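You operate a simulated robot arm through the tools that you are given. There is no shell and no other tool. Be economical: measure what you need, move in short steps, check, and stop when the job is done.

The job below is to be done with a simulated robot arm. You get a single attempt, and the scene is never put back.

TASK
Take the green hanging bunch and leave it on the top of the sealing bench. Press the orange dose key two times. Put one of the thick cards from the open top of the filler base on the steel top under the shower arm. Fetch the wooden cone and set it in the grey tub. Take the coarse jar on the top of the dryer counter and put it away on the meter end of the sorting table. Press the green run key two times. Put the bead tube on top of the short jar. Any order will do. Set down upright: coarse jar.

It is judged by the outcome, as a careful person would: the job done as asked, and still so three seconds after it is handed in. It fails if anything else is knocked over, pushed out of place, dropped, spilled or broken.

THE ROBOT
A 7-joint arm with a fingered hand on a trunk, on a base that drives. Base frame: it is fixed to the floor where the robot stands at the start and does not move with it; the origin is under the middle of the robot, x ahead of it, y to its left, z up; the surface under the hand at the start is at about z = 90. Readings come in cm, rad, newtons and seconds.
Its first joint turns from -1.204 to 3.002 rad. Places, roughly: bead tube (5x5x13 cm) [320, -360, 100]; coarse jar [300, -425, 100]; green hanging bunch (9x9x20 cm) [50, 20, 90]; green run key [320, -210, 140]; grey tub (19x22x9 cm) [-300, -530, 90]; meter end of the sorting table [150, 670, 90]; orange dose key [-130, -720, 60]; short jar [325, -375, 100]; steel top under the shower arm (57x22 cm) [-114, -1016, 96]; thick card [-200, -675, 75]; top of the sealing bench [-320, -130, 90]; wooden cone (5x5x10 cm) [-310, -550, 100]. Payload 5 kg.
Tool frame: the origin (TCP) lies between the finger pads and is the grasp point; the fingertips stand 3.2 cm ahead of it; z points along the fingers, y is the line along which they close. Largest opening 16 cm; the body of the gripper starts 8.9 cm behind the TCP. The gripper is a hand of 3 fingers: y runs from the thumb to the fingers, the wrist lies at [0, 0, -25.2] in the tool frame.
Orientation is that of the tool frame in the base frame, as a unit quaternion [w, x, y, z]. With the fingers straight down and closing along the base's y, the tool's x points along the base's -x, its y along +y and its z along -z.

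THE INTERFACE
- The arm moves only by the tool drive_tool. Its argument "moves" is a list of rows, each a list of 6 numbers: the turn, a rotation vector about the tool's x, y, z in rad, then the shift along the tool's x, y, z in cm. In form: [[rx, ry, rz, x, y, z], ...]. A call has 1 to 20 rows; each row shifts and turns the commanded pose from where the row before left it, along the tool's axes as they then stand. A row lasts 0.2 s, in which the tool goes at most 5 cm and 0.15 rad; a call with a longer step from one row to the next is refused whole. A pose out of reach is approached as far as the arm can. The call stops where the force on the tool passes 40 N (or 10 N more than at its start, if that is more) or the arm is blocked; 0.2 s more then pass. In this call time passes only in rows, and 0.2 s behind the last. It gives the time, the measured TCP pose, the force on the tool (base axes), the opening and the grip force at its end, in the units of the frame above (readings bear some noise), with the torque about the TCP (base axes, N m) and any sound that the robot's microphone picked up.
- Cameras (640 x 400 px; columns grow to the right, rows downward): "scene" is now at [14.04, 2.53, 133.85]; the picture's right is [0.26, -0.97, -0.00], its down [-0.34, -0.09, -0.94] and it looks along [0.90, 0.24, -0.35] (base axes); focal length 249 px, centre (320, 200). "wrist" rides on the gripper at [6.5, -0.4, -11.6] in the tool frame; the picture's right is [0.06, 1.00, 0.00], its down [-0.87, 0.05, -0.49] and it looks along [-0.49, 0.03, 0.87] (tool axes); focal length 261 px, centre (320, 200). There is no depth. A picture from a camera that has moved, and an enlarged one, comes with that camera's place and axes in the base frame and with its lens.
- capture(camera): a new picture of that camera. The clock stands still meanwhile.
- slide_trunk(by): slides the trunk up (or, below 0, down) by that many cm; the arm and the scene camera ride with it, the base frame stays. It gives what a move gives, with no picture.
- roll_base(legs): drives the robot by 1 to 6 legs, each [ahead, left, turn to the left] in cm, cm and rad, along the robot's own axes; the way and the turn of a leg run together, so that a leg with both is an arc; at most 150 cm and 3.142 rad a leg. The arm and the cameras ride along, it lands a little off, and it stops where it bumps. It gives what a move gives.
- curl_fingers(finger1, finger2, thumb_bend): sets how far each is bent, from 0 (flat) to 1 (curled in); at 0.3 the hand is open as for a grip, at 0.7 the pads meet at the TCP. One left out holds its place. A second passes; each finger stops where it meets its share of the squeeze, and holds until it gets a number again. It is the only way to open and close the hand. It gives what a move gives, with no picture; readings hold the bend of each and the force on the fingers (four entries, about 0 where the hand has none), thumb and palm.
- head_to(pan, tilt): turns the head with the scene camera to pan (to the left, within 1.501 rad either way) and tilt (down, from -0.506 to 1.204), counted from straight ahead of the robot. It gives what a move gives.
- close_up(camera, box): a new picture of the part [left, top, right, bottom] of that camera's present view, enlarged. The clock stands still meanwhile.
- hand_in(): hands the job in; it is judged then, once.

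Go step by step. Nothing tells you exact positions but the pictures and the camera data: compare them with the known pose of the tool, close in by small moves and look again before you grip or let go. The budget is 186 turns and 144 pictures, counting those below and the enlarged ones. Unless the task says otherwise, let go and move clear before handing in, and close with one line.

The tools are called after ">>>" by a JSON object that holds its "name" and its "arguments". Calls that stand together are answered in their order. drive_tool: Moves the arm, as the interface text tells. Its arguments: {"type":"object","properties":{"moves":{"type":"array","items":{"type":"array","items":{"type":"number"}}}},"required":["moves"]} The other tools are called the same way: slide_trunk (by) slides the trunk up or down; curl_fingers (finger1, finger2, thumb_bend) moves the fingers one by one; roll_base (legs) drives the base; head_to (pan, tilt) turns the head that bears the scene camera; capture (camera) takes a picture; close_up (camera, box) takes an enlarged picture of a part of a camera's view; hand_in () hands the job in.

At the start:

```text
t: 0.0
eef_pos: [64.48, 21.76, 120.79]
tool_rot: [0.001, 0.0, 1.0, 0.0]
contact_force: [-0.1, -0.8, -0.5]
torque: [0.02, 0.0, 0.0]
width: 16.01
grip_force: 0.0
shape: jaw
bend: [0.3, 0.3, 0.3]
finger forces: [0.1, 0.1, 0.0, 0.1, 0.1, 0.0]
trunk travel left (down, up): [-47.5, 46.5]
robot x, y, heading: [0.0, 0.31, -0.003]
head pan, tilt: [0.26, 0.36]
```

scene: 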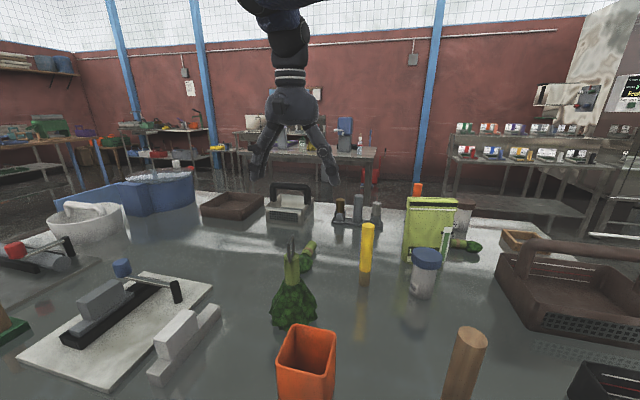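
wrist: 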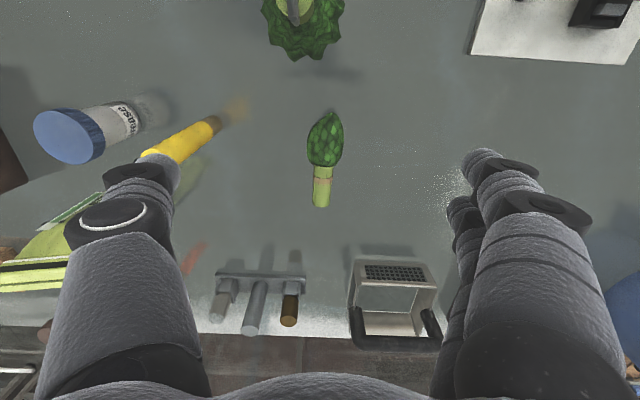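

The green bunch stands stems-up near [53, 19, 90]. I'll look at it closely before moving the arm.

>>> {"name": "close_up", "arguments": {"camera": "scene", "box": [200, 200, 400, 340]}}

>>> {"name": "head_to", "arguments": {"pan": 0.3, "tilt": 0.8}}

>>> {"name": "capture", "arguments": {"camera": "scene"}}

```text
2.86 times, centred on (300, 270) of scene
camera zoom: at [14.04, 2.53, 133.85], right [0.26, -0.97, 0.0], down [-0.34, -0.09, -0.94], along [0.9, 0.24, -0.35], focal length 710 px, centre (377, 0)
```

zoom: 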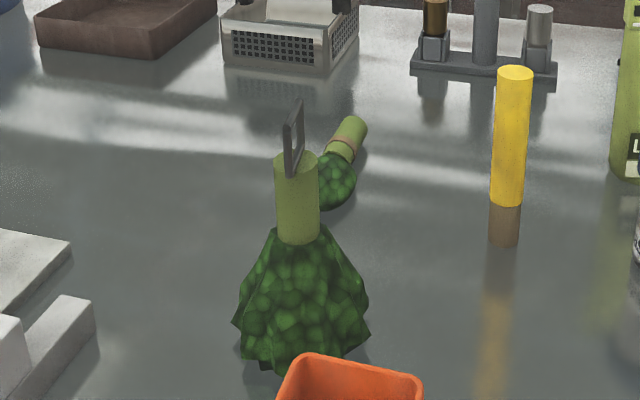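

```text
t: 0.9
eef_pos: [64.47, 21.92, 120.91]
tool_rot: [0.0, 0.0, 1.0, -0.001]
contact_force: [0.4, 0.2, 0.0]
torque: [0.0, 0.04, 0.01]
width: 15.97
grip_force: 0.0
shape: jaw
bend: [0.3, 0.3, 0.3]
finger forces: [0.0, 0.0, 0.0, 0.1, 0.0, 0.0]
trunk travel left (down, up): [-47.5, 46.5]
robot x, y, heading: [0.4, -0.08, -0.002]
head pan, tilt: [0.3, 0.799]
```

```text
140 pictures are left
camera scene: at [12.76, 2.52, 129.97], right [0.3, -0.96, 0.0], down [-0.68, -0.21, -0.7], along [0.67, 0.21, -0.72], focal length 249 px, centre (320, 200)
```

scene: 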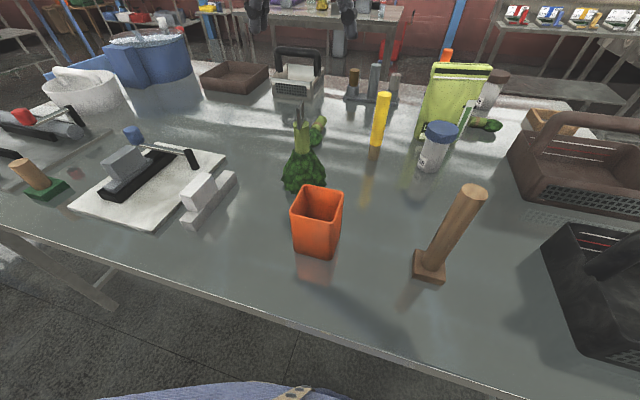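

The bunch's neck is about at [54, 19.3], z 98.5–105, with a metal hook above it. I'll move over it and check.

>>> {"name": "drive_tool", "arguments": {"moves": [[0, 0, 0, 3.5, -0.9, 0], [0, 0, 0, 3.5, -0.9, 0], [0, 0, 0, 3.5, -0.8, 0], [0, 0, 0, 0, 0, 2]]}}

>>> {"name": "capture", "arguments": {"camera": "wrist"}}

>>> {"name": "capture", "arguments": {"camera": "scene"}}

```text
t: 1.9
eef_pos: [54.17, 19.24, 118.73]
tool_rot: [-0.001, 0.001, 1.0, 0.0]
contact_force: [0.6, -0.7, 0.0]
torque: [-0.06, 0.04, 0.02]
width: 15.97
grip_force: 0.1
shape: jaw
bend: [0.3, 0.3, 0.3]
finger forces: [0.0, 0.0, 0.0, 0.0, 0.0, 0.1]
trunk travel left (down, up): [-47.5, 46.5]
robot x, y, heading: [-0.15, 0.12, -0.001]
head pan, tilt: [0.3, 0.799]
```

```text
139 pictures are left
camera wrist: at [47.73, 18.78, 130.24], right [-0.06, 1.0, 0.0], down [0.87, 0.05, 0.49], along [0.49, 0.03, -0.87], focal length 261 px, centre (320, 200)
```

wrist: 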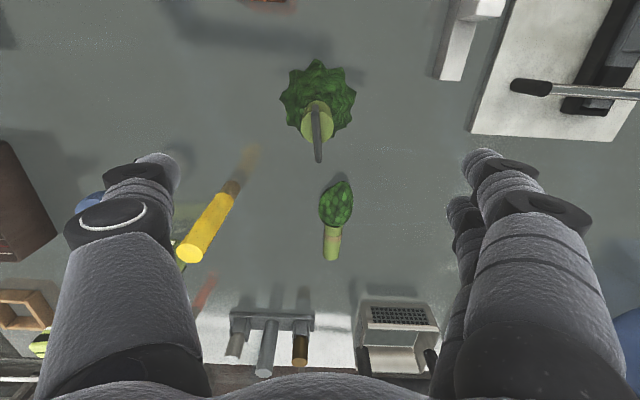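

```text
138 pictures are left
camera scene: at [12.9, 2.56, 129.94], right [0.3, -0.96, 0.0], down [-0.69, -0.21, -0.7], along [0.67, 0.21, -0.72], focal length 249 px, centre (320, 200)
```

scene: 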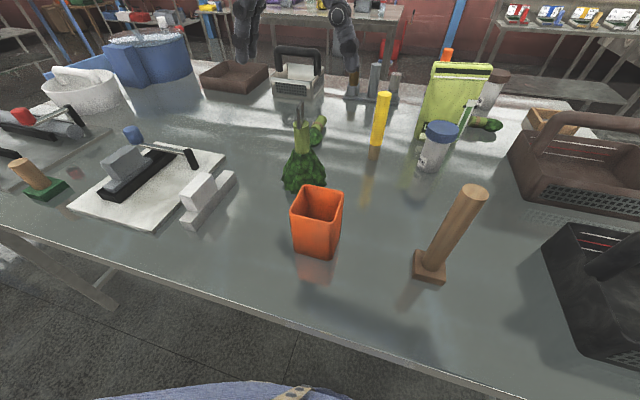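

The neck sits under the hand at about [53.3, 18.9]. I'll go down around it.

>>> {"name": "drive_tool", "arguments": {"moves": [[0, 0, 0, 0.8, -0.3, 3], [0, 0, 0, 0, 0, 4], [0, 0, 0, 0, 0, 4], [0, 0, 0, 0, 0, 3.2]]}}

>>> {"name": "capture", "arguments": {"camera": "wrist"}}

>>> {"name": "close_up", "arguments": {"camera": "scene", "box": [200, 70, 400, 210]}}

```text
t: 2.9
eef_pos: [53.37, 18.93, 104.39]
tool_rot: [-0.001, -0.001, 1.0, 0.0]
contact_force: [0.1, 0.7, -0.1]
torque: [-0.03, 0.02, -0.01]
width: 15.99
grip_force: 0.1
shape: jaw
bend: [0.3, 0.3, 0.3]
finger forces: [0.0, 0.0, 0.0, 0.1, 0.0, 0.1]
trunk travel left (down, up): [-47.5, 46.5]
robot x, y, heading: [-0.05, -0.13, -0.002]
head pan, tilt: [0.3, 0.799]
```

```text
137 pictures are left
camera wrist: at [46.76, 18.42, 115.95], right [-0.06, 1.0, 0.0], down [0.87, 0.05, 0.49], along [0.49, 0.03, -0.87], focal length 261 px, centre (320, 200)
```

wrist: 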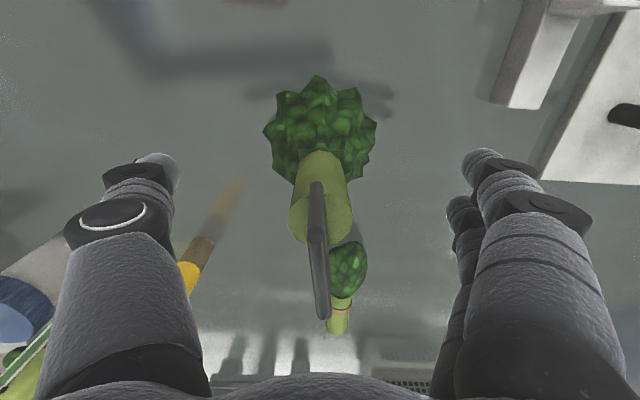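

```text
2.86 times, centred on (300, 140) of scene
camera zoom: at [12.81, 2.52, 129.96], right [0.3, -0.96, 0.0], down [-0.69, -0.21, -0.7], along [0.67, 0.21, -0.72], focal length 710 px, centre (377, 371)
```

zoom: 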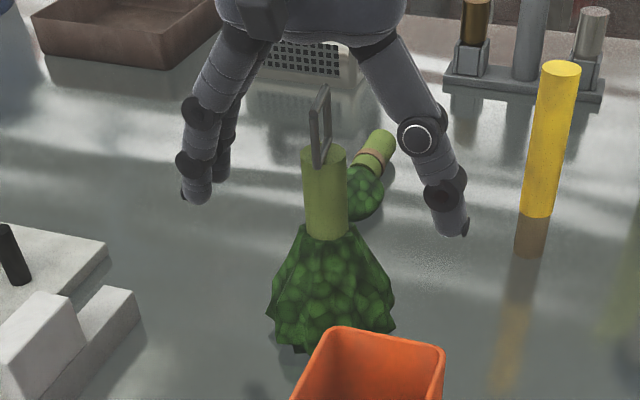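

The neck is centred between the fingers. I'll lower 1 cm more and close.

>>> {"name": "drive_tool", "arguments": {"moves": [[0, 0, 0, 0.2, 0, 1.2]]}}

>>> {"name": "curl_fingers", "arguments": {"finger1": 0.68, "finger2": 0.68, "thumb_bend": 0.68}}

>>> {"name": "capture", "arguments": {"camera": "wrist"}}

```text
t: 3.3
eef_pos: [53.19, 18.88, 103.15]
tool_rot: [-0.001, 0.0, 1.0, 0.001]
contact_force: [0.2, 0.4, 0.9]
torque: [-0.01, -0.01, 0.0]
width: 15.98
grip_force: 0.1
shape: jaw
bend: [0.3, 0.3, 0.3]
finger forces: [0.0, 0.0, 0.0, 0.0, 0.0, 0.0]
trunk travel left (down, up): [-47.5, 46.5]
robot x, y, heading: [-0.14, -0.24, 0.001]
head pan, tilt: [0.3, 0.799]
```

```text
t: 4.3
eef_pos: [53.2, 18.84, 103.32]
tool_rot: [0.0, 0.0, 1.0, 0.0]
contact_force: [0.6, -0.2, 0.1]
torque: [0.01, 0.01, -0.01]
width: 2.52
grip_force: 5.7
shape: fingers
bend: [0.68, 0.63, 0.66]
finger forces: [0.0, 6.0, 0.0, 0.0, 6.0, 0.0]
trunk travel left (down, up): [-47.5, 46.5]
robot x, y, heading: [-0.12, -0.14, -0.0]
head pan, tilt: [0.3, 0.799]
```

```text
135 pictures are left
camera wrist: at [46.57, 18.37, 114.84], right [-0.06, 1.0, 0.0], down [0.87, 0.05, 0.49], along [0.49, 0.03, -0.87], focal length 261 px, centre (320, 200)
```

wrist: 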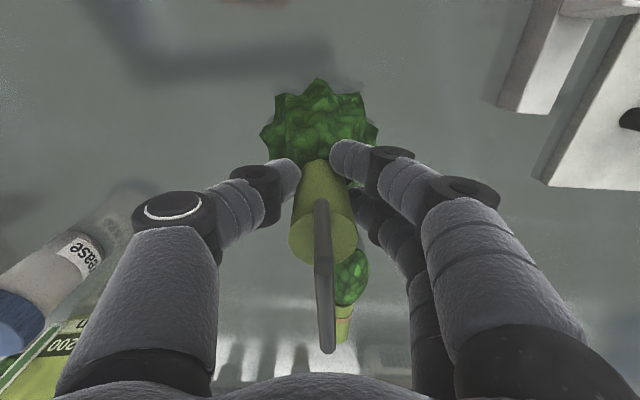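

Only one finger and the thumb touch, as the neck sits slightly towards +x. I'll open a little, shift 0.7 cm that way and close again.

>>> {"name": "curl_fingers", "arguments": {"finger1": 0.5, "finger2": 0.5, "thumb_bend": 0.5}}

>>> {"name": "drive_tool", "arguments": {"moves": [[0, 0, 0, -0.7, 0, 0.2]]}}

>>> {"name": "curl_fingers", "arguments": {"finger1": 0.75, "finger2": 0.75, "thumb_bend": 0.75}}

>>> {"name": "capture", "arguments": {"camera": "wrist"}}

```text
t: 5.3
eef_pos: [53.07, 18.85, 103.28]
tool_rot: [0.0, -0.001, 1.0, 0.0]
contact_force: [0.6, -0.5, 0.8]
torque: [0.01, -0.01, 0.02]
width: 8.64
grip_force: 0.1
shape: fingers
bend: [0.5, 0.5, 0.5]
finger forces: [0.0, 0.0, 0.0, 0.0, 0.0, 0.1]
trunk travel left (down, up): [-47.5, 46.5]
robot x, y, heading: [-0.4, -0.03, -0.002]
head pan, tilt: [0.3, 0.799]
```

```text
t: 5.7
eef_pos: [53.74, 18.85, 103.14]
tool_rot: [0.0, 0.0, 1.0, 0.0]
contact_force: [0.1, 0.8, 0.2]
torque: [-0.01, 0.01, -0.01]
width: 8.65
grip_force: 0.0
shape: fingers
bend: [0.5, 0.5, 0.5]
finger forces: [0.0, 0.0, 0.0, 0.0, 0.0, 0.0]
trunk travel left (down, up): [-47.5, 46.5]
robot x, y, heading: [-0.19, 0.28, -0.001]
head pan, tilt: [0.3, 0.799]
```

```text
t: 6.7
eef_pos: [53.73, 18.88, 103.11]
tool_rot: [0.0, 0.0, 1.0, 0.0]
contact_force: [-0.1, -0.3, 0.5]
torque: [0.0, 0.0, -0.03]
width: 2.85
grip_force: 18.9
shape: fingers
bend: [0.67, 0.66, 0.67]
finger forces: [9.6, 9.8, 0.0, 0.0, 19.3, 0.0]
trunk travel left (down, up): [-47.5, 46.5]
robot x, y, heading: [-0.24, -0.03, -0.001]
head pan, tilt: [0.3, 0.799]
```

```text
134 pictures are left
camera wrist: at [47.19, 18.34, 114.75], right [-0.06, 1.0, 0.0], down [0.87, 0.05, 0.49], along [0.49, 0.03, -0.87], focal length 261 px, centre (320, 200)
```

wrist: 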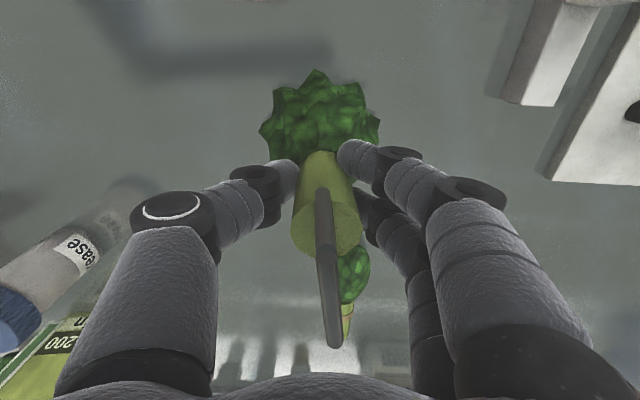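

All three fingers hold it firmly. I'll lift it clear and then survey the room.

>>> {"name": "drive_tool", "arguments": {"moves": [[0, 0, 0, 0, 0, -3], [0, 0, 0, 0, 0, -4], [0, 0, 0, 0, 0, -4], [0, 0, 0, 0, 0, -4], [0, 0, 0, 0, 0, -4], [0, 0, 0, 0, 0, -4]]}}

>>> {"name": "head_to", "arguments": {"pan": 1.5, "tilt": 0.4}}

>>> {"name": "capture", "arguments": {"camera": "scene"}}

>>> {"name": "head_to", "arguments": {"pan": -1.5, "tilt": 0.4}}

>>> {"name": "capture", "arguments": {"camera": "scene"}}

>>> {"name": "capture", "arguments": {"camera": "wrist"}}

```text
t: 8.1
eef_pos: [53.33, 19.02, 126.22]
tool_rot: [0.001, -0.001, 1.0, -0.001]
contact_force: [-1.2, 1.4, -2.1]
torque: [-0.03, -0.09, -0.01]
width: 2.87
grip_force: 20.1
shape: fingers
bend: [0.67, 0.66, 0.67]
finger forces: [10.5, 10.6, 0.0, 0.1, 19.1, 0.0]
trunk travel left (down, up): [-47.5, 46.5]
robot x, y, heading: [-0.12, 0.15, 0.001]
head pan, tilt: [0.3, 0.799]
```

```text
t: 9.5
eef_pos: [53.58, 18.89, 126.09]
tool_rot: [0.0, 0.0, 1.0, 0.0]
contact_force: [-0.5, -0.2, -0.6]
torque: [0.0, 0.0, 0.0]
width: 2.85
grip_force: 19.9
shape: fingers
bend: [0.67, 0.66, 0.67]
finger forces: [10.4, 10.7, 0.0, 0.0, 19.1, 0.0]
trunk travel left (down, up): [-47.5, 46.5]
robot x, y, heading: [-0.04, -0.16, -0.002]
head pan, tilt: [1.499, 0.4]
```

```text
133 pictures are left
camera scene: at [5.73, 9.37, 133.47], right [1.0, -0.07, 0.0], down [-0.03, -0.39, -0.92], along [0.07, 0.92, -0.39], focal length 249 px, centre (320, 200)
```

scene: 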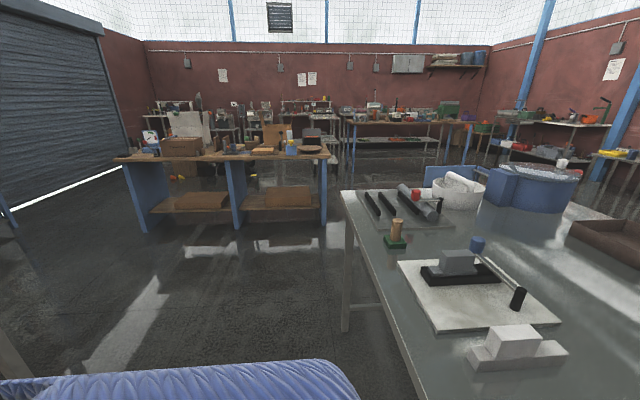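

```text
t: 12.1
eef_pos: [53.53, 18.84, 126.17]
tool_rot: [0.0, 0.0, 1.0, 0.0]
contact_force: [-0.1, 0.1, -1.5]
torque: [0.02, 0.0, 0.01]
width: 2.87
grip_force: 19.8
shape: fingers
bend: [0.67, 0.66, 0.67]
finger forces: [10.4, 10.6, 0.0, 0.0, 19.1, 0.0]
trunk travel left (down, up): [-47.5, 46.5]
robot x, y, heading: [0.17, -0.2, 0.003]
head pan, tilt: [-1.499, 0.4]
```

```text
132 pictures are left
camera scene: at [5.72, -9.11, 133.47], right [-1.0, -0.07, 0.0], down [-0.03, 0.39, -0.92], along [0.07, -0.92, -0.39], focal length 249 px, centre (320, 200)
```

scene: 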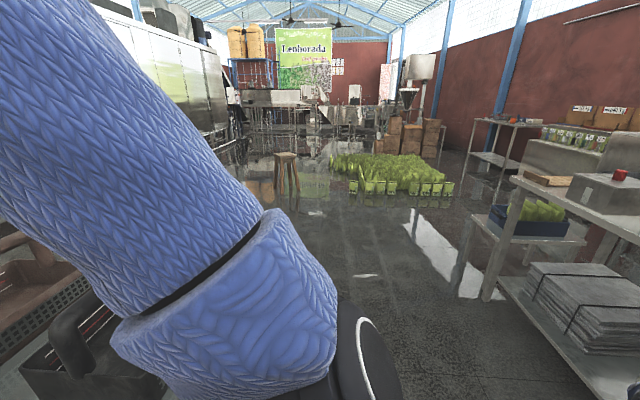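

```text
131 pictures are left
camera wrist: at [46.97, 18.42, 137.61], right [-0.06, 1.0, 0.0], down [0.87, 0.05, 0.49], along [0.49, 0.03, -0.87], focal length 261 px, centre (320, 200)
```

wrist: 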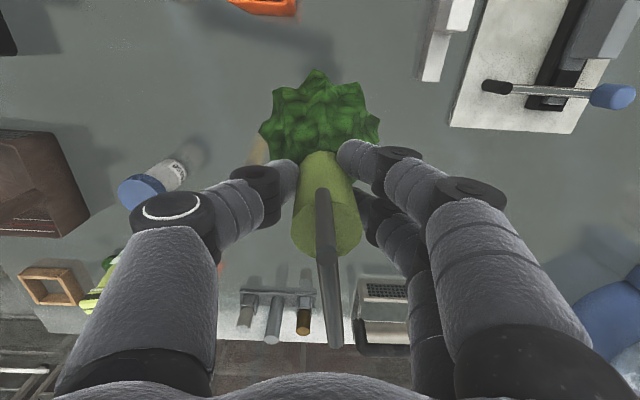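

I have the bunch held. I'll raise the trunk, then turn left in place by half a turn to look at what lies behind.

>>> {"name": "slide_trunk", "arguments": {"by": 15}}

>>> {"name": "head_to", "arguments": {"pan": 0, "tilt": 0.35}}

>>> {"name": "roll_base", "arguments": {"legs": [[0, 0, 1.57]]}}

>>> {"name": "head_to", "arguments": {"pan": 1.5, "tilt": 0.35}}

>>> {"name": "capture", "arguments": {"camera": "scene"}}

```text
t: 13.8
eef_pos: [53.45, 18.84, 141.04]
tool_rot: [0.0, 0.0, 1.0, -0.001]
contact_force: [-0.4, 0.6, -1.1]
torque: [0.01, 0.01, -0.02]
width: 2.83
grip_force: 20.0
shape: fingers
bend: [0.67, 0.66, 0.67]
finger forces: [10.4, 10.7, 0.0, 0.0, 19.1, 0.0]
trunk travel left (down, up): [-62.5, 31.5]
robot x, y, heading: [0.21, -0.1, -0.005]
head pan, tilt: [-1.499, 0.4]
```

```text
t: 15.4
eef_pos: [53.43, 18.87, 141.08]
tool_rot: [0.0, -0.001, 1.0, -0.001]
contact_force: [-0.3, 0.5, -1.6]
torque: [0.0, 0.01, 0.01]
width: 2.86
grip_force: 20.4
shape: fingers
bend: [0.67, 0.66, 0.67]
finger forces: [10.4, 10.7, 0.0, 0.1, 19.2, 0.1]
trunk travel left (down, up): [-62.5, 31.5]
robot x, y, heading: [-0.21, -0.12, 0.001]
head pan, tilt: [0.0, 0.351]
```

```text
t: 19.7
eef_pos: [-18.96, 53.55, 141.11]
tool_rot: [0.0, -0.707, 0.707, 0.0]
contact_force: [0.1, -0.4, -1.6]
torque: [0.01, 0.01, 0.0]
width: 2.82
grip_force: 20.1
shape: fingers
bend: [0.67, 0.66, 0.68]
finger forces: [9.9, 11.0, 0.1, 0.0, 18.6, 0.0]
trunk travel left (down, up): [-62.5, 31.5]
robot x, y, heading: [-0.19, 0.14, 1.576]
head pan, tilt: [0.0, 0.351]
```

```text
t: 21.3
eef_pos: [-18.93, 53.52, 141.02]
tool_rot: [0.0, -0.707, 0.707, 0.0]
contact_force: [-0.1, 0.1, -2.2]
torque: [0.02, -0.01, 0.01]
width: 2.81
grip_force: 19.4
shape: fingers
bend: [0.67, 0.66, 0.68]
finger forces: [10.0, 11.0, 0.1, 0.0, 18.6, 0.0]
trunk travel left (down, up): [-62.5, 31.5]
robot x, y, heading: [-0.03, -0.13, 1.571]
head pan, tilt: [1.499, 0.351]
```

```text
130 pictures are left
camera scene: at [-9.26, 5.85, 148.93], right [0.07, 1.0, 0.0], down [0.34, -0.03, -0.94], along [-0.94, 0.07, -0.34], focal length 249 px, centre (320, 200)
```

scene: 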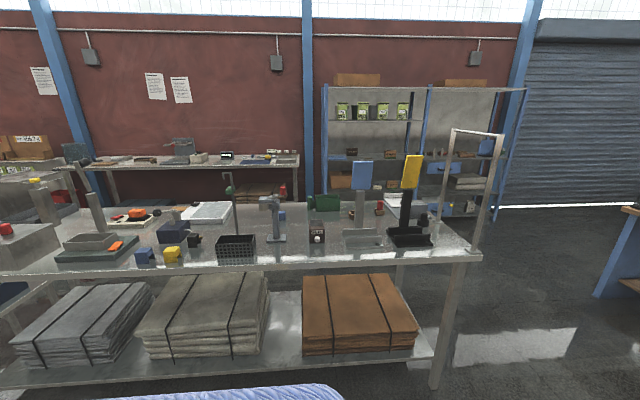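

The sealing bench is the far one along the wall (about [-300, -110]), behind a nearer bench that ends about y=95. I'll go round its end by y≈165.

>>> {"name": "roll_base", "arguments": {"legs": [[100, 0, 0], [65, 0, 0]]}}

>>> {"name": "capture", "arguments": {"camera": "scene"}}

```text
t: 29.8
eef_pos: [-22.78, 221.33, 141.14]
tool_rot: [0.0, 0.717, -0.697, 0.0]
contact_force: [-0.2, 0.3, -1.9]
torque: [-0.01, 0.0, 0.0]
width: 2.81
grip_force: 19.6
shape: fingers
bend: [0.67, 0.66, 0.68]
finger forces: [9.9, 11.1, 0.0, 0.0, 18.7, 0.1]
trunk travel left (down, up): [-62.5, 31.5]
robot x, y, heading: [-2.36, 168.37, 1.598]
head pan, tilt: [1.499, 0.351]
```

```text
129 pictures are left
camera scene: at [-11.85, 174.04, 148.92], right [0.04, 1.0, 0.0], down [0.34, -0.02, -0.94], along [-0.94, 0.04, -0.34], focal length 249 px, centre (320, 200)
```

scene: 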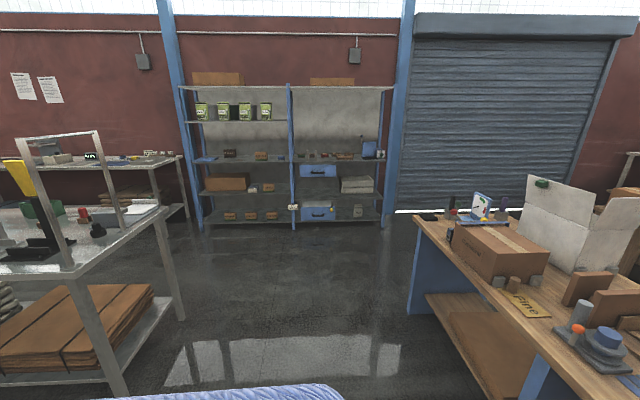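

The way is clear. I'll strafe left to x≈-222 and look towards the sealing bench.

>>> {"name": "roll_base", "arguments": {"legs": [[0, 110, -0.027], [0, 110, 0]]}}

>>> {"name": "capture", "arguments": {"camera": "scene"}}

```text
t: 40.7
eef_pos: [-236.55, 230.17, 141.14]
tool_rot: [0.001, -0.678, 0.735, -0.001]
contact_force: [-0.4, 0.6, 0.0]
torque: [0.01, -0.02, -0.01]
width: 2.8
grip_force: 19.7
shape: fingers
bend: [0.67, 0.66, 0.68]
finger forces: [9.9, 11.1, 0.1, 0.0, 18.6, 0.0]
trunk travel left (down, up): [-62.5, 31.5]
robot x, y, heading: [-222.27, 174.84, 1.49]
head pan, tilt: [1.499, 0.351]
```

```text
128 pictures are left
camera scene: at [-230.75, 181.77, 148.92], right [0.15, 0.99, 0.0], down [0.34, -0.05, -0.94], along [-0.93, 0.14, -0.34], focal length 249 px, centre (320, 200)
```

scene: 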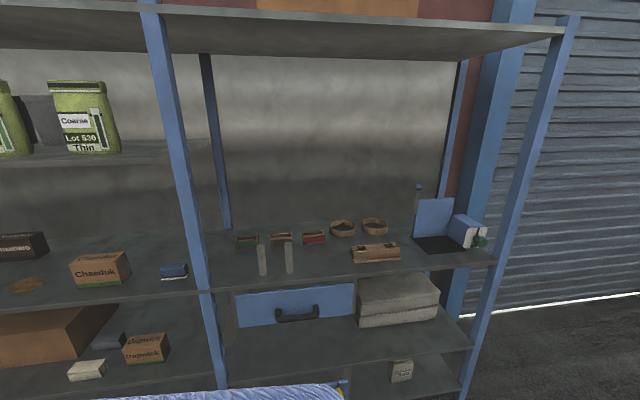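

The rack is close on the left, so I'll keep facing +y and reverse along the aisle with a small heading correction.

>>> {"name": "roll_base", "arguments": {"legs": [[0, 0, 0.08], [-150, 0, 0]]}}

>>> {"name": "capture", "arguments": {"camera": "scene"}}

```text
t: 48.6
eef_pos: [-240.68, 78.71, 141.13]
tool_rot: [0.001, 0.71, -0.704, 0.0]
contact_force: [-0.5, 0.2, -1.5]
torque: [0.01, 0.0, 0.01]
width: 2.81
grip_force: 20.1
shape: fingers
bend: [0.67, 0.66, 0.68]
finger forces: [10.1, 11.2, 0.0, 0.1, 18.5, 0.0]
trunk travel left (down, up): [-62.5, 31.5]
robot x, y, heading: [-221.43, 25.2, 1.583]
head pan, tilt: [1.499, 0.351]
```

```text
127 pictures are left
camera scene: at [-230.66, 31.08, 148.93], right [0.06, 1.0, 0.0], down [0.34, -0.02, -0.94], along [-0.94, 0.06, -0.34], focal length 249 px, centre (320, 200)
```

scene: 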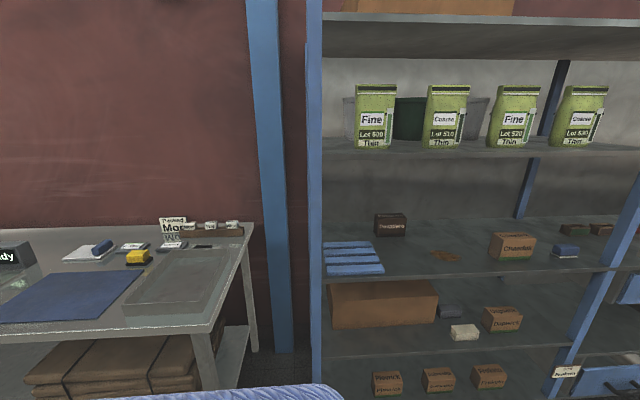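

The bench front edge is x≈-287, back about -356, right end y≈3. I'll reverse further to view its middle.

>>> {"name": "roll_base", "arguments": {"legs": [[-130, 0, 0]]}}

>>> {"name": "capture", "arguments": {"camera": "scene"}}

```text
t: 55.1
eef_pos: [-239.66, -51.98, 141.15]
tool_rot: [0.0, 0.708, -0.707, 0.0]
contact_force: [-0.1, -0.5, -1.0]
torque: [0.02, 0.03, -0.01]
width: 2.8
grip_force: 19.7
shape: fingers
bend: [0.67, 0.66, 0.68]
finger forces: [10.1, 11.2, 0.1, 0.1, 18.6, 0.1]
trunk travel left (down, up): [-62.5, 31.5]
robot x, y, heading: [-220.78, -105.49, 1.575]
head pan, tilt: [1.499, 0.351]
```

```text
126 pictures are left
camera scene: at [-230.02, -99.63, 148.93], right [0.07, 1.0, 0.0], down [0.34, -0.02, -0.94], along [-0.94, 0.07, -0.34], focal length 249 px, centre (320, 200)
```

scene: 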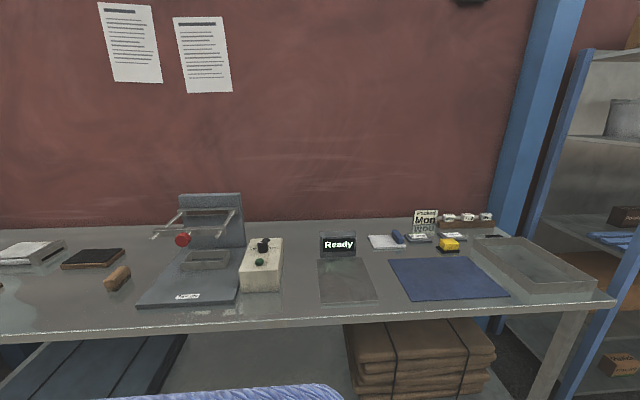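

The bench has a sealer, control box and mat here; bare area is to the left. I'll turn to face the bench and look there.

>>> {"name": "roll_base", "arguments": {"legs": [[0, 0, 1.57]]}}

>>> {"name": "head_to", "arguments": {"pan": 0.5, "tilt": 0.6}}

>>> {"name": "capture", "arguments": {"camera": "scene"}}

```text
t: 59.3
eef_pos: [-274.67, -123.33, 141.14]
tool_rot: [0.0, 1.0, -0.01, 0.0]
contact_force: [0.3, 0.1, -1.4]
torque: [-0.01, -0.01, 0.01]
width: 2.78
grip_force: 19.3
shape: fingers
bend: [0.68, 0.66, 0.68]
finger forces: [9.4, 11.4, 0.0, 0.0, 18.2, 0.0]
trunk travel left (down, up): [-62.5, 31.5]
robot x, y, heading: [-221.16, -105.36, 3.124]
head pan, tilt: [1.499, 0.351]
```

```text
t: 60.6
eef_pos: [-274.7, -123.2, 141.0]
tool_rot: [0.0, 1.0, -0.01, 0.0]
contact_force: [0.7, 0.2, -1.6]
torque: [0.0, 0.01, -0.02]
width: 2.75
grip_force: 19.9
shape: fingers
bend: [0.68, 0.66, 0.68]
finger forces: [9.5, 11.4, 0.0, 0.0, 18.2, 0.1]
trunk travel left (down, up): [-62.5, 31.5]
robot x, y, heading: [-220.69, -105.78, 3.122]
head pan, tilt: [0.499, 0.6]
```

```text
125 pictures are left
camera scene: at [-233.61, -109.27, 146.65], right [-0.46, 0.89, 0.0], down [0.5, 0.26, -0.83], along [-0.73, -0.38, -0.56], focal length 249 px, centre (320, 200)
```

scene: 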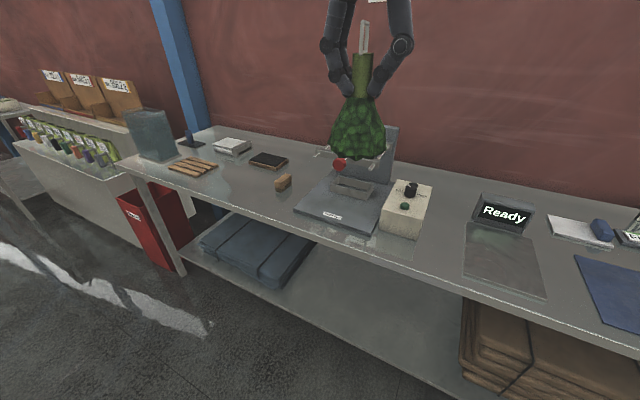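

The spot about [-301, -191] is bare. I'll strafe left so the hand is in front of it.

>>> {"name": "roll_base", "arguments": {"legs": [[0, 67, 0.018], [12, 0, 0]]}}

>>> {"name": "head_to", "arguments": {"pan": 0.25, "tilt": 0.7}}

>>> {"name": "capture", "arguments": {"camera": "scene"}}

```text
t: 65.2
eef_pos: [-287.25, -192.87, 141.02]
tool_rot: [0.0, 1.0, 0.0, 0.001]
contact_force: [-1.2, 0.7, -2.3]
torque: [-0.02, -0.03, -0.01]
width: 2.76
grip_force: 19.8
shape: fingers
bend: [0.68, 0.66, 0.68]
finger forces: [9.5, 11.4, 0.1, 0.1, 18.1, 0.0]
trunk travel left (down, up): [-62.5, 31.5]
robot x, y, heading: [-233.28, -174.12, 3.143]
head pan, tilt: [0.499, 0.6]
```

```text
t: 66.0
eef_pos: [-287.08, -193.03, 141.24]
tool_rot: [0.0, 1.0, 0.0, 0.0]
contact_force: [0.4, 0.8, -0.7]
torque: [0.02, -0.03, -0.02]
width: 2.74
grip_force: 19.7
shape: fingers
bend: [0.68, 0.66, 0.68]
finger forces: [9.6, 11.3, 0.1, 0.1, 18.2, 0.0]
trunk travel left (down, up): [-62.5, 31.5]
robot x, y, heading: [-233.34, -174.27, 3.135]
head pan, tilt: [0.25, 0.7]
```

```text
124 pictures are left
camera scene: at [-246.75, -176.1, 145.79], right [-0.25, 0.97, 0.0], down [0.62, 0.16, -0.77], along [-0.74, -0.19, -0.64], focal length 249 px, centre (320, 200)
```

scene: 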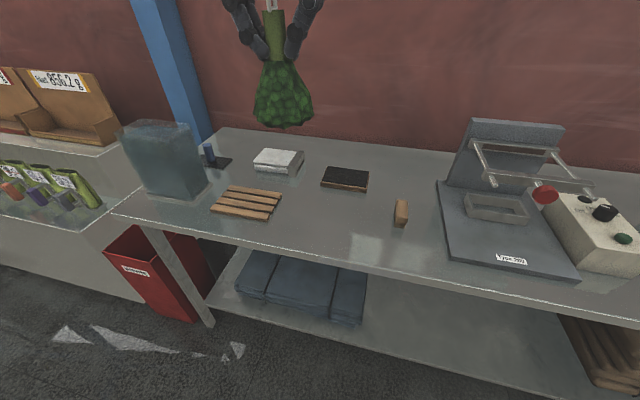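

The spot [-302, -187] is clear on all sides. I'll bring the bunch over it and lower.

>>> {"name": "drive_tool", "arguments": {"moves": [[0, 0, 0, -4, -1.5, 0], [0, 0, 0, -4, -1.5, 0], [0, 0, 0, -4, -1.5, 0], [0, 0, 0, -3, -1.5, 0], [0, 0, 0, 0, 0, 4], [0, 0, 0, 0, 0, 4], [0, 0, 0, 0, 0, 4], [0, 0, 0, 0, 0, 4], [0, 0, 0, 0, 0, 4], [0, 0, 0, 0, 0, 4]]}}

>>> {"name": "capture", "arguments": {"camera": "scene"}}

>>> {"name": "capture", "arguments": {"camera": "wrist"}}

```text
t: 68.2
eef_pos: [-302.6, -186.91, 117.15]
tool_rot: [0.0, 1.0, -0.002, 0.001]
contact_force: [-0.3, -0.1, -1.5]
torque: [-0.02, -0.04, 0.02]
width: 2.73
grip_force: 20.3
shape: fingers
bend: [0.68, 0.66, 0.68]
finger forces: [10.5, 12.3, 0.1, 0.1, 17.9, 0.0]
trunk travel left (down, up): [-62.5, 31.5]
robot x, y, heading: [-233.3, -174.17, 3.137]
head pan, tilt: [0.25, 0.7]
```

```text
123 pictures are left
camera scene: at [-247.02, -176.04, 145.77], right [-0.24, 0.97, 0.0], down [0.63, 0.16, -0.76], along [-0.74, -0.19, -0.65], focal length 249 px, centre (320, 200)
```

scene: 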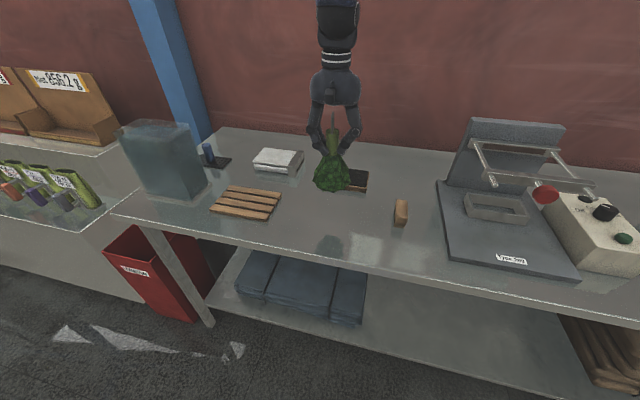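

```text
122 pictures are left
camera wrist: at [-296.16, -186.52, 128.57], right [0.06, -1.0, 0.0], down [-0.87, -0.05, 0.49], along [-0.49, -0.03, -0.87], focal length 261 px, centre (320, 200)
```

wrist: 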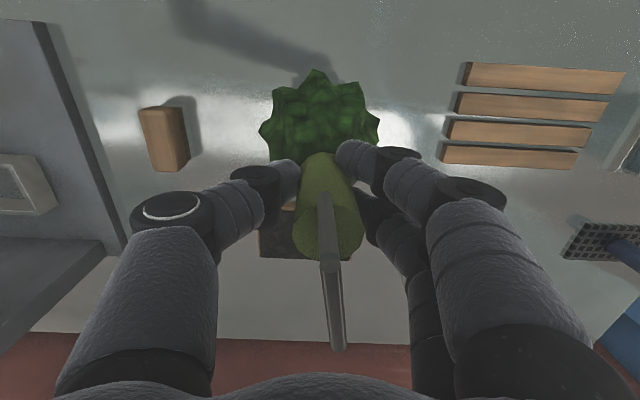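

Well placed. I'll lower to contact, expected at TCP z≈103.

>>> {"name": "drive_tool", "arguments": {"moves": [[0, 0, 0, 0.4, 0, 4], [0, 0, 0, 0, 0, 4], [0, 0, 0, 0, 0, 3], [0, 0, 0, 0, 0, 1.5], [0, 0, 0, 0, 0, 1]]}}

```text
t: 69.4
eef_pos: [-301.91, -186.78, 103.64]
tool_rot: [0.0, 1.0, -0.001, 0.0]
contact_force: [1.3, 0.4, -1.5]
torque: [0.02, -0.01, -0.03]
width: 2.73
grip_force: 21.0
shape: fingers
bend: [0.68, 0.66, 0.68]
finger forces: [10.7, 12.8, 0.1, 0.1, 17.9, 0.0]
trunk travel left (down, up): [-62.5, 31.5]
robot x, y, heading: [-233.23, -173.95, 3.135]
head pan, tilt: [0.25, 0.7]
```

>>> {"name": "drive_tool", "arguments": {"moves": [[0, 0, 0, 0, 0, 0.4]]}}

>>> {"name": "close_up", "arguments": {"camera": "scene", "box": [260, 120, 420, 230]}}

```text
t: 69.8
eef_pos: [-301.77, -186.68, 103.28]
tool_rot: [0.0, 1.0, 0.0, -0.001]
contact_force: [-0.8, -0.4, -1.0]
torque: [0.01, 0.0, 0.01]
width: 2.71
grip_force: 20.9
shape: fingers
bend: [0.68, 0.66, 0.68]
finger forces: [10.8, 12.9, 0.0, 0.1, 17.9, 0.1]
trunk travel left (down, up): [-62.5, 31.5]
robot x, y, heading: [-233.33, -174.29, 3.142]
head pan, tilt: [0.25, 0.7]
```

```text
3.64 times, centred on (340, 175) of scene
camera zoom: at [-246.88, -176.08, 145.78], right [-0.24, 0.97, 0.0], down [0.63, 0.16, -0.76], along [-0.74, -0.19, -0.64], focal length 904 px, centre (247, 291)
```

zoom: 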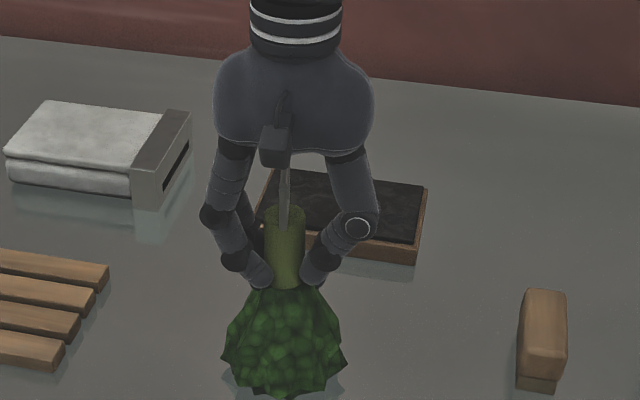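

Almost touching; I'll lower in small steps watching force.

>>> {"name": "drive_tool", "arguments": {"moves": [[0, 0, 0, 0, 0, 0.35]]}}

>>> {"name": "drive_tool", "arguments": {"moves": [[0, 0, 0, 0, 0, 0.3]]}}

```text
t: 70.2
eef_pos: [-301.71, -186.6, 103.05]
tool_rot: [0.0, 1.0, -0.001, 0.001]
contact_force: [2.3, 2.7, 11.1]
torque: [-0.03, -0.03, 0.05]
width: 2.7
grip_force: 23.0
shape: fingers
bend: [0.69, 0.67, 0.68]
finger forces: [11.8, 12.7, 0.0, 0.0, 21.8, 0.0]
trunk travel left (down, up): [-62.5, 31.5]
robot x, y, heading: [-233.63, -173.92, 3.139]
head pan, tilt: [0.25, 0.7]
```

```text
t: 70.6
eef_pos: [-301.68, -186.72, 102.85]
tool_rot: [0.001, 1.0, -0.002, -0.001]
contact_force: [2.8, 4.4, 28.4]
torque: [0.02, 0.01, -0.05]
width: 2.68
grip_force: 26.9
shape: fingers
bend: [0.7, 0.68, 0.68]
finger forces: [13.0, 14.5, 0.0, 0.1, 25.6, 0.0]
trunk travel left (down, up): [-62.5, 31.5]
robot x, y, heading: [-233.28, -174.47, 3.141]
head pan, tilt: [0.25, 0.7]
```

It stands on the bench. I'll ease up the pressure, open and rise.

>>> {"name": "drive_tool", "arguments": {"moves": [[0, 0, 0, 0, 0, -0.3]]}}

>>> {"name": "curl_fingers", "arguments": {"finger1": 0.3, "finger2": 0.3, "thumb_bend": 0.3}}

>>> {"name": "drive_tool", "arguments": {"moves": [[0, 0, 0, 0, 0, -3], [0, 0, 0, 0, 0, -4], [0, 0, 0, 0, 0, -4], [0, 0, 0, 0, 0, -4], [0, 0, 0, 0, 0, -4], [0, 0, 0, 0, 0, -4], [0, 0, 0, 4, 0, -2], [0, 0, 0, 4, 0, 0], [0, 0, 0, 4, 0, 0], [0, 0, 0, 4, 0, 0]]}}

>>> {"name": "head_to", "arguments": {"pan": 0.3, "tilt": 0.5}}

>>> {"name": "capture", "arguments": {"camera": "scene"}}

>>> {"name": "head_to", "arguments": {"pan": 1.5, "tilt": 0.4}}

>>> {"name": "capture", "arguments": {"camera": "scene"}}

```text
t: 71.0
eef_pos: [-301.66, -186.69, 102.94]
tool_rot: [0.0, 1.0, 0.0, 0.0]
contact_force: [2.3, 3.9, 19.8]
torque: [0.07, 0.05, -0.01]
width: 2.69
grip_force: 25.7
shape: fingers
bend: [0.7, 0.68, 0.68]
finger forces: [12.6, 14.3, 0.0, 0.0, 24.7, 0.0]
trunk travel left (down, up): [-62.5, 31.5]
robot x, y, heading: [-233.68, -174.15, 3.139]
head pan, tilt: [0.25, 0.7]
```

```text
t: 72.0
eef_pos: [-301.8, -186.84, 102.83]
tool_rot: [0.0, 1.0, -0.001, 0.0]
contact_force: [0.3, 1.0, -0.3]
torque: [0.0, 0.01, 0.02]
width: 16.77
grip_force: 0.0
shape: fingers
bend: [0.3, 0.3, 0.3]
finger forces: [0.0, 0.0, 0.1, 0.0, 0.0, 0.1]
trunk travel left (down, up): [-62.5, 31.5]
robot x, y, heading: [-233.61, -173.87, 3.141]
head pan, tilt: [0.25, 0.7]
```

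```text
t: 74.2
eef_pos: [-285.39, -187.27, 127.48]
tool_rot: [-0.001, 1.0, -0.002, 0.0]
contact_force: [-0.6, 0.5, 0.4]
torque: [0.0, 0.04, -0.02]
width: 16.77
grip_force: 0.0
shape: fingers
bend: [0.3, 0.3, 0.3]
finger forces: [0.1, 0.0, 0.0, 0.0, 0.0, 0.1]
trunk travel left (down, up): [-62.5, 31.5]
robot x, y, heading: [-233.5, -174.25, 3.136]
head pan, tilt: [0.25, 0.7]
```

```text
t: 74.9
eef_pos: [-285.43, -187.19, 127.45]
tool_rot: [0.0, 1.0, -0.001, 0.0]
contact_force: [-0.5, 0.8, -0.2]
torque: [0.01, 0.01, -0.02]
width: 16.76
grip_force: 0.0
shape: fingers
bend: [0.3, 0.3, 0.3]
finger forces: [0.0, 0.0, 0.1, 0.1, 0.0, 0.0]
trunk travel left (down, up): [-62.5, 31.5]
robot x, y, heading: [-233.59, -173.86, 3.137]
head pan, tilt: [0.3, 0.499]
```

```text
120 pictures are left
camera scene: at [-247.27, -176.67, 147.55], right [-0.29, 0.96, 0.0], down [0.46, 0.14, -0.88], along [-0.84, -0.26, -0.48], focal length 249 px, centre (320, 200)
```

scene: 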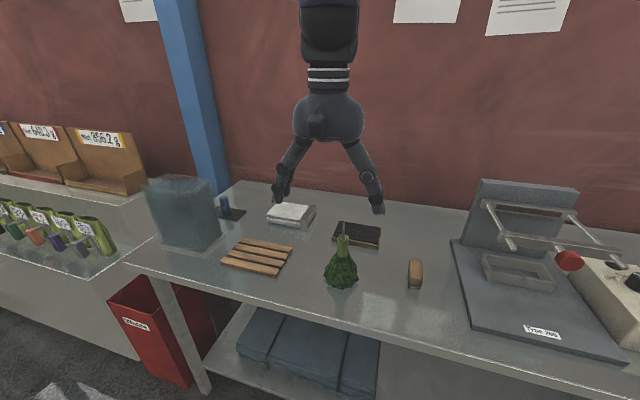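

```text
t: 76.3
eef_pos: [-285.58, -187.26, 127.47]
tool_rot: [-0.001, 1.0, -0.002, 0.0]
contact_force: [-0.8, 0.3, -0.5]
torque: [-0.02, -0.03, -0.03]
width: 16.77
grip_force: 0.0
shape: fingers
bend: [0.3, 0.3, 0.3]
finger forces: [0.1, 0.0, 0.1, 0.1, 0.0, 0.0]
trunk travel left (down, up): [-62.5, 31.5]
robot x, y, heading: [-233.57, -173.99, 3.138]
head pan, tilt: [1.499, 0.4]
```

```text
119 pictures are left
camera scene: at [-239.27, -183.25, 148.47], right [-1.0, 0.07, 0.0], down [0.03, 0.39, -0.92], along [-0.07, -0.92, -0.39], focal length 249 px, centre (320, 200)
```

scene: 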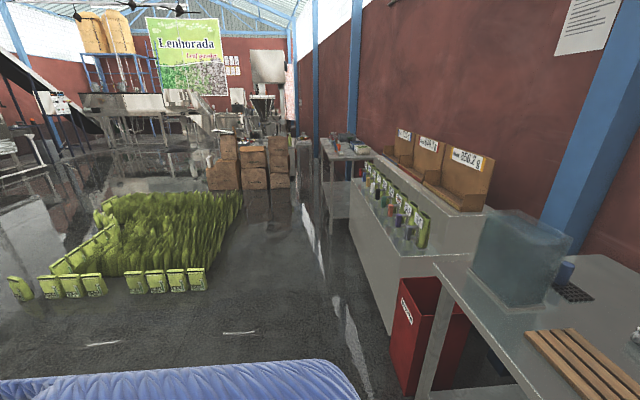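

The bunch stands fine on the bench. Next area is down the hall (tub and cone near [-305, -540]); the aisle at x≈-225 is free between the bags on the floor and the counter.

>>> {"name": "roll_base", "arguments": {"legs": [[-10, 0, 0], [0, 0, 1.57], [130, 0, 0]]}}

>>> {"name": "head_to", "arguments": {"pan": -0.2, "tilt": 0.35}}

>>> {"name": "capture", "arguments": {"camera": "scene"}}

```text
t: 87.5
eef_pos: [-201.64, -354.56, 127.52]
tool_rot: [0.0, 0.688, 0.726, 0.0]
contact_force: [0.4, 0.1, 0.6]
torque: [0.02, 0.0, 0.0]
width: 16.75
grip_force: 0.0
shape: fingers
bend: [0.3, 0.3, 0.3]
finger forces: [0.0, 0.1, 0.0, 0.0, 0.0, 0.0]
trunk travel left (down, up): [-62.5, 31.5]
robot x, y, heading: [-217.79, -303.17, -1.518]
head pan, tilt: [1.499, 0.4]
```

```text
t: 89.2
eef_pos: [-201.71, -354.54, 127.48]
tool_rot: [0.0, 0.688, 0.726, 0.0]
contact_force: [-0.7, -0.1, 0.0]
torque: [0.03, 0.03, 0.03]
width: 16.75
grip_force: 0.0
shape: fingers
bend: [0.3, 0.3, 0.3]
finger forces: [0.0, 0.0, 0.0, 0.1, 0.0, 0.1]
trunk travel left (down, up): [-62.5, 31.5]
robot x, y, heading: [-217.76, -303.79, -1.518]
head pan, tilt: [-0.201, 0.351]
```

```text
118 pictures are left
camera scene: at [-218.64, -317.61, 148.92], right [-0.99, 0.14, 0.0], down [0.05, 0.34, -0.94], along [-0.14, -0.93, -0.34], focal length 249 px, centre (320, 200)
```

scene: 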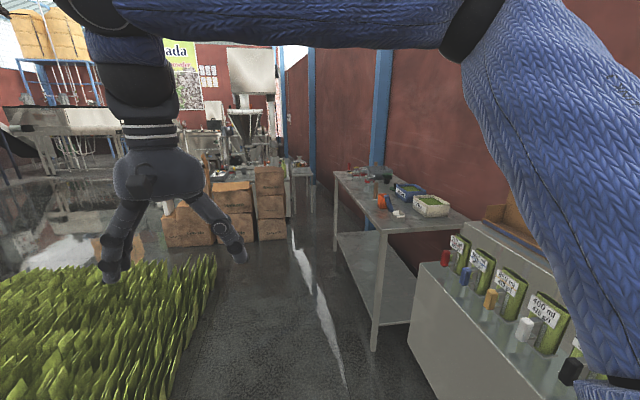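

The table with tubs is at x<-272, y<-430. I'll continue to about y=-495 and turn to face it.

>>> {"name": "roll_base", "arguments": {"legs": [[0, 0, -0.053], [100, 0, 0], [95, 0, 0], [0, 0, -1.57]]}}

>>> {"name": "head_to", "arguments": {"pan": 0.35, "tilt": 0.6}}

>>> {"name": "capture", "arguments": {"camera": "scene"}}

```text
t: 103.3
eef_pos: [-269.23, -517.32, 127.42]
tool_rot: [0.0, 1.0, 0.015, 0.0]
contact_force: [0.2, -0.4, -0.8]
torque: [0.01, 0.0, 0.01]
width: 16.77
grip_force: 0.0
shape: fingers
bend: [0.3, 0.3, 0.3]
finger forces: [0.0, 0.1, 0.0, 0.0, 0.0, 0.0]
trunk travel left (down, up): [-62.5, 31.5]
robot x, y, heading: [-217.93, -502.66, -3.115]
head pan, tilt: [-0.201, 0.351]
```

```text
t: 104.3
eef_pos: [-269.24, -517.34, 127.44]
tool_rot: [0.0, 1.0, 0.014, 0.0]
contact_force: [-0.8, -0.5, 0.2]
torque: [-0.01, 0.0, 0.0]
width: 16.76
grip_force: 0.0
shape: fingers
bend: [0.3, 0.3, 0.3]
finger forces: [0.0, 0.1, 0.0, 0.0, 0.1, 0.0]
trunk travel left (down, up): [-62.5, 31.5]
robot x, y, heading: [-217.88, -502.65, -3.112]
head pan, tilt: [0.351, 0.6]
```

```text
117 pictures are left
camera scene: at [-231.05, -505.86, 146.65], right [-0.37, 0.93, 0.0], down [0.52, 0.21, -0.83], along [-0.77, -0.31, -0.56], focal length 249 px, centre (320, 200)
```

scene: 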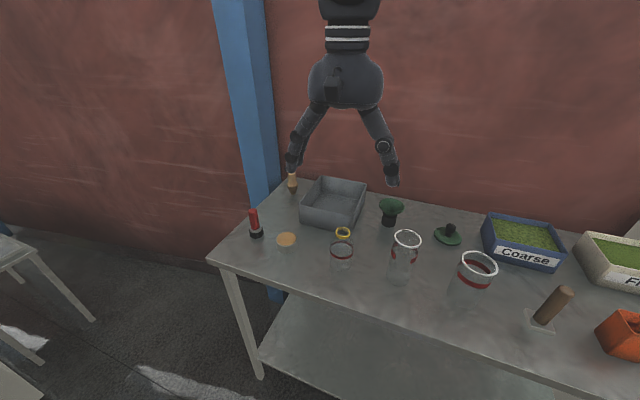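

The grey tub and, at its left, the small tan cone are visible. I'll zoom in.

>>> {"name": "close_up", "arguments": {"camera": "scene", "box": [220, 140, 400, 270]}}

>>> {"name": "capture", "arguments": {"camera": "wrist"}}

```text
3.08 times, centred on (310, 205) of scene
camera zoom: at [-231.05, -505.86, 146.65], right [-0.37, 0.93, 0.0], down [0.52, 0.21, -0.83], along [-0.77, -0.31, -0.56], focal length 765 px, centre (351, 185)
```

zoom: 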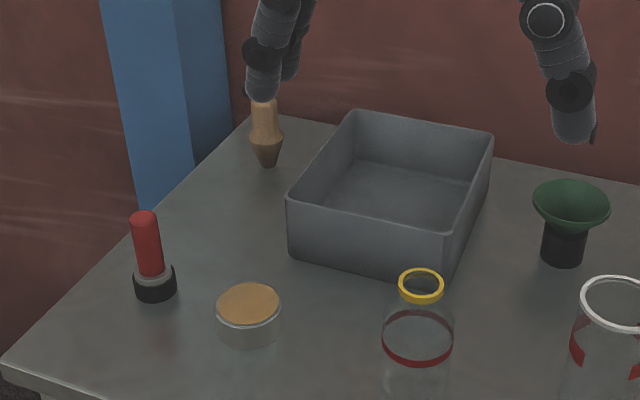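

```text
115 pictures are left
camera wrist: at [-262.78, -516.77, 139.05], right [0.09, -1.0, 0.0], down [-0.87, -0.08, 0.49], along [-0.49, -0.04, -0.87], focal length 261 px, centre (320, 200)
```

wrist: 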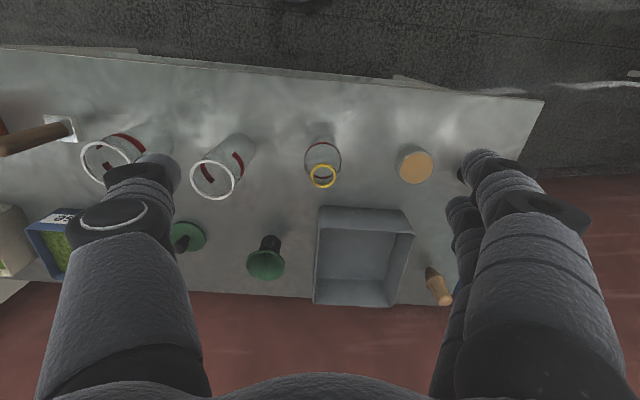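

Cone stands at about [-310, -550] and the tub spans x -312..-292, y -538..-519. I'll shift the base left 36 and ahead 10, lower the trunk? No—keep it—and then approach with partly closed fingers.

>>> {"name": "roll_base", "arguments": {"legs": [[10, 36, -0.03]]}}

>>> {"name": "curl_fingers", "arguments": {"finger1": 0.46, "finger2": 0.46, "thumb_bend": 0.46}}

>>> {"name": "head_to", "arguments": {"pan": 0.1, "tilt": 0.6}}

>>> {"name": "close_up", "arguments": {"camera": "scene", "box": [200, 100, 440, 270]}}

>>> {"name": "capture", "arguments": {"camera": "wrist"}}

```text
t: 106.7
eef_pos: [-279.01, -551.39, 127.47]
tool_rot: [0.0, 1.0, 0.004, 0.001]
contact_force: [0.5, -0.9, -0.4]
torque: [0.03, -0.02, 0.01]
width: 16.75
grip_force: 0.1
shape: fingers
bend: [0.3, 0.3, 0.3]
finger forces: [0.0, 0.0, 0.0, 0.0, 0.0, 0.0]
trunk travel left (down, up): [-62.5, 31.5]
robot x, y, heading: [-227.26, -537.42, -3.138]
head pan, tilt: [0.351, 0.6]
```

```text
t: 107.7
eef_pos: [-278.77, -551.27, 127.49]
tool_rot: [0.001, 1.0, 0.004, 0.0]
contact_force: [0.5, -0.4, -0.4]
torque: [-0.01, -0.02, 0.03]
width: 10.47
grip_force: 0.1
shape: fingers
bend: [0.46, 0.46, 0.46]
finger forces: [0.1, 0.1, 0.0, 0.1, 0.0, 0.1]
trunk travel left (down, up): [-62.5, 31.5]
robot x, y, heading: [-227.06, -537.9, -3.131]
head pan, tilt: [0.351, 0.6]
```

```text
t: 108.4
eef_pos: [-278.88, -551.4, 127.52]
tool_rot: [0.0, 1.0, 0.004, 0.001]
contact_force: [-0.1, -0.4, -1.1]
torque: [0.01, 0.0, 0.03]
width: 10.45
grip_force: 0.1
shape: fingers
bend: [0.46, 0.46, 0.46]
finger forces: [0.0, 0.0, 0.0, 0.0, 0.1, 0.1]
trunk travel left (down, up): [-62.5, 31.5]
robot x, y, heading: [-227.08, -537.44, -3.133]
head pan, tilt: [0.099, 0.6]
```

```text
2.35 times, centred on (320, 185) of scene
camera zoom: at [-241.03, -538.56, 146.65], right [-0.11, 0.99, 0.0], down [0.56, 0.06, -0.82], along [-0.82, -0.09, -0.57], focal length 585 px, centre (320, 235)
```

zoom: 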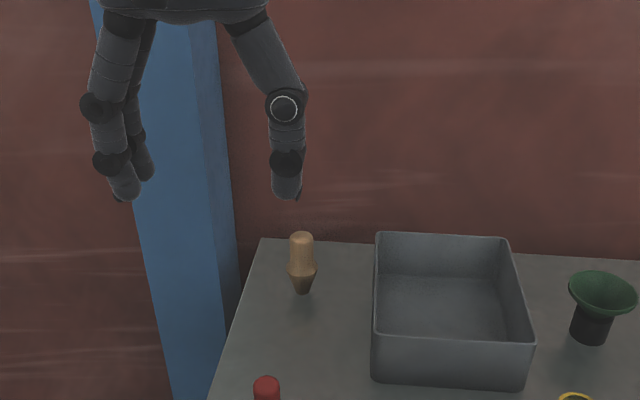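

```text
113 pictures are left
camera wrist: at [-272.44, -550.99, 139.05], right [0.07, -1.0, 0.0], down [-0.87, -0.06, 0.49], along [-0.49, -0.03, -0.87], focal length 261 px, centre (320, 200)
```

wrist: 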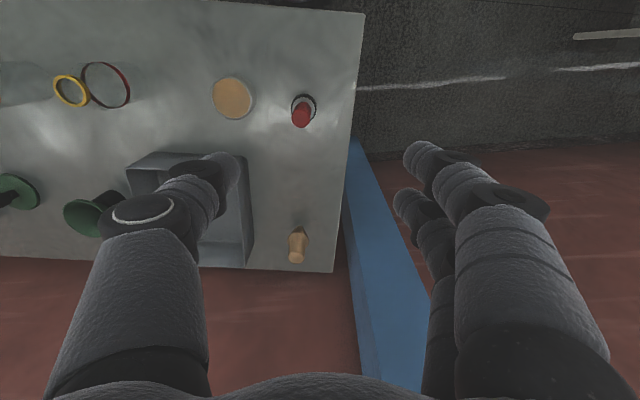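

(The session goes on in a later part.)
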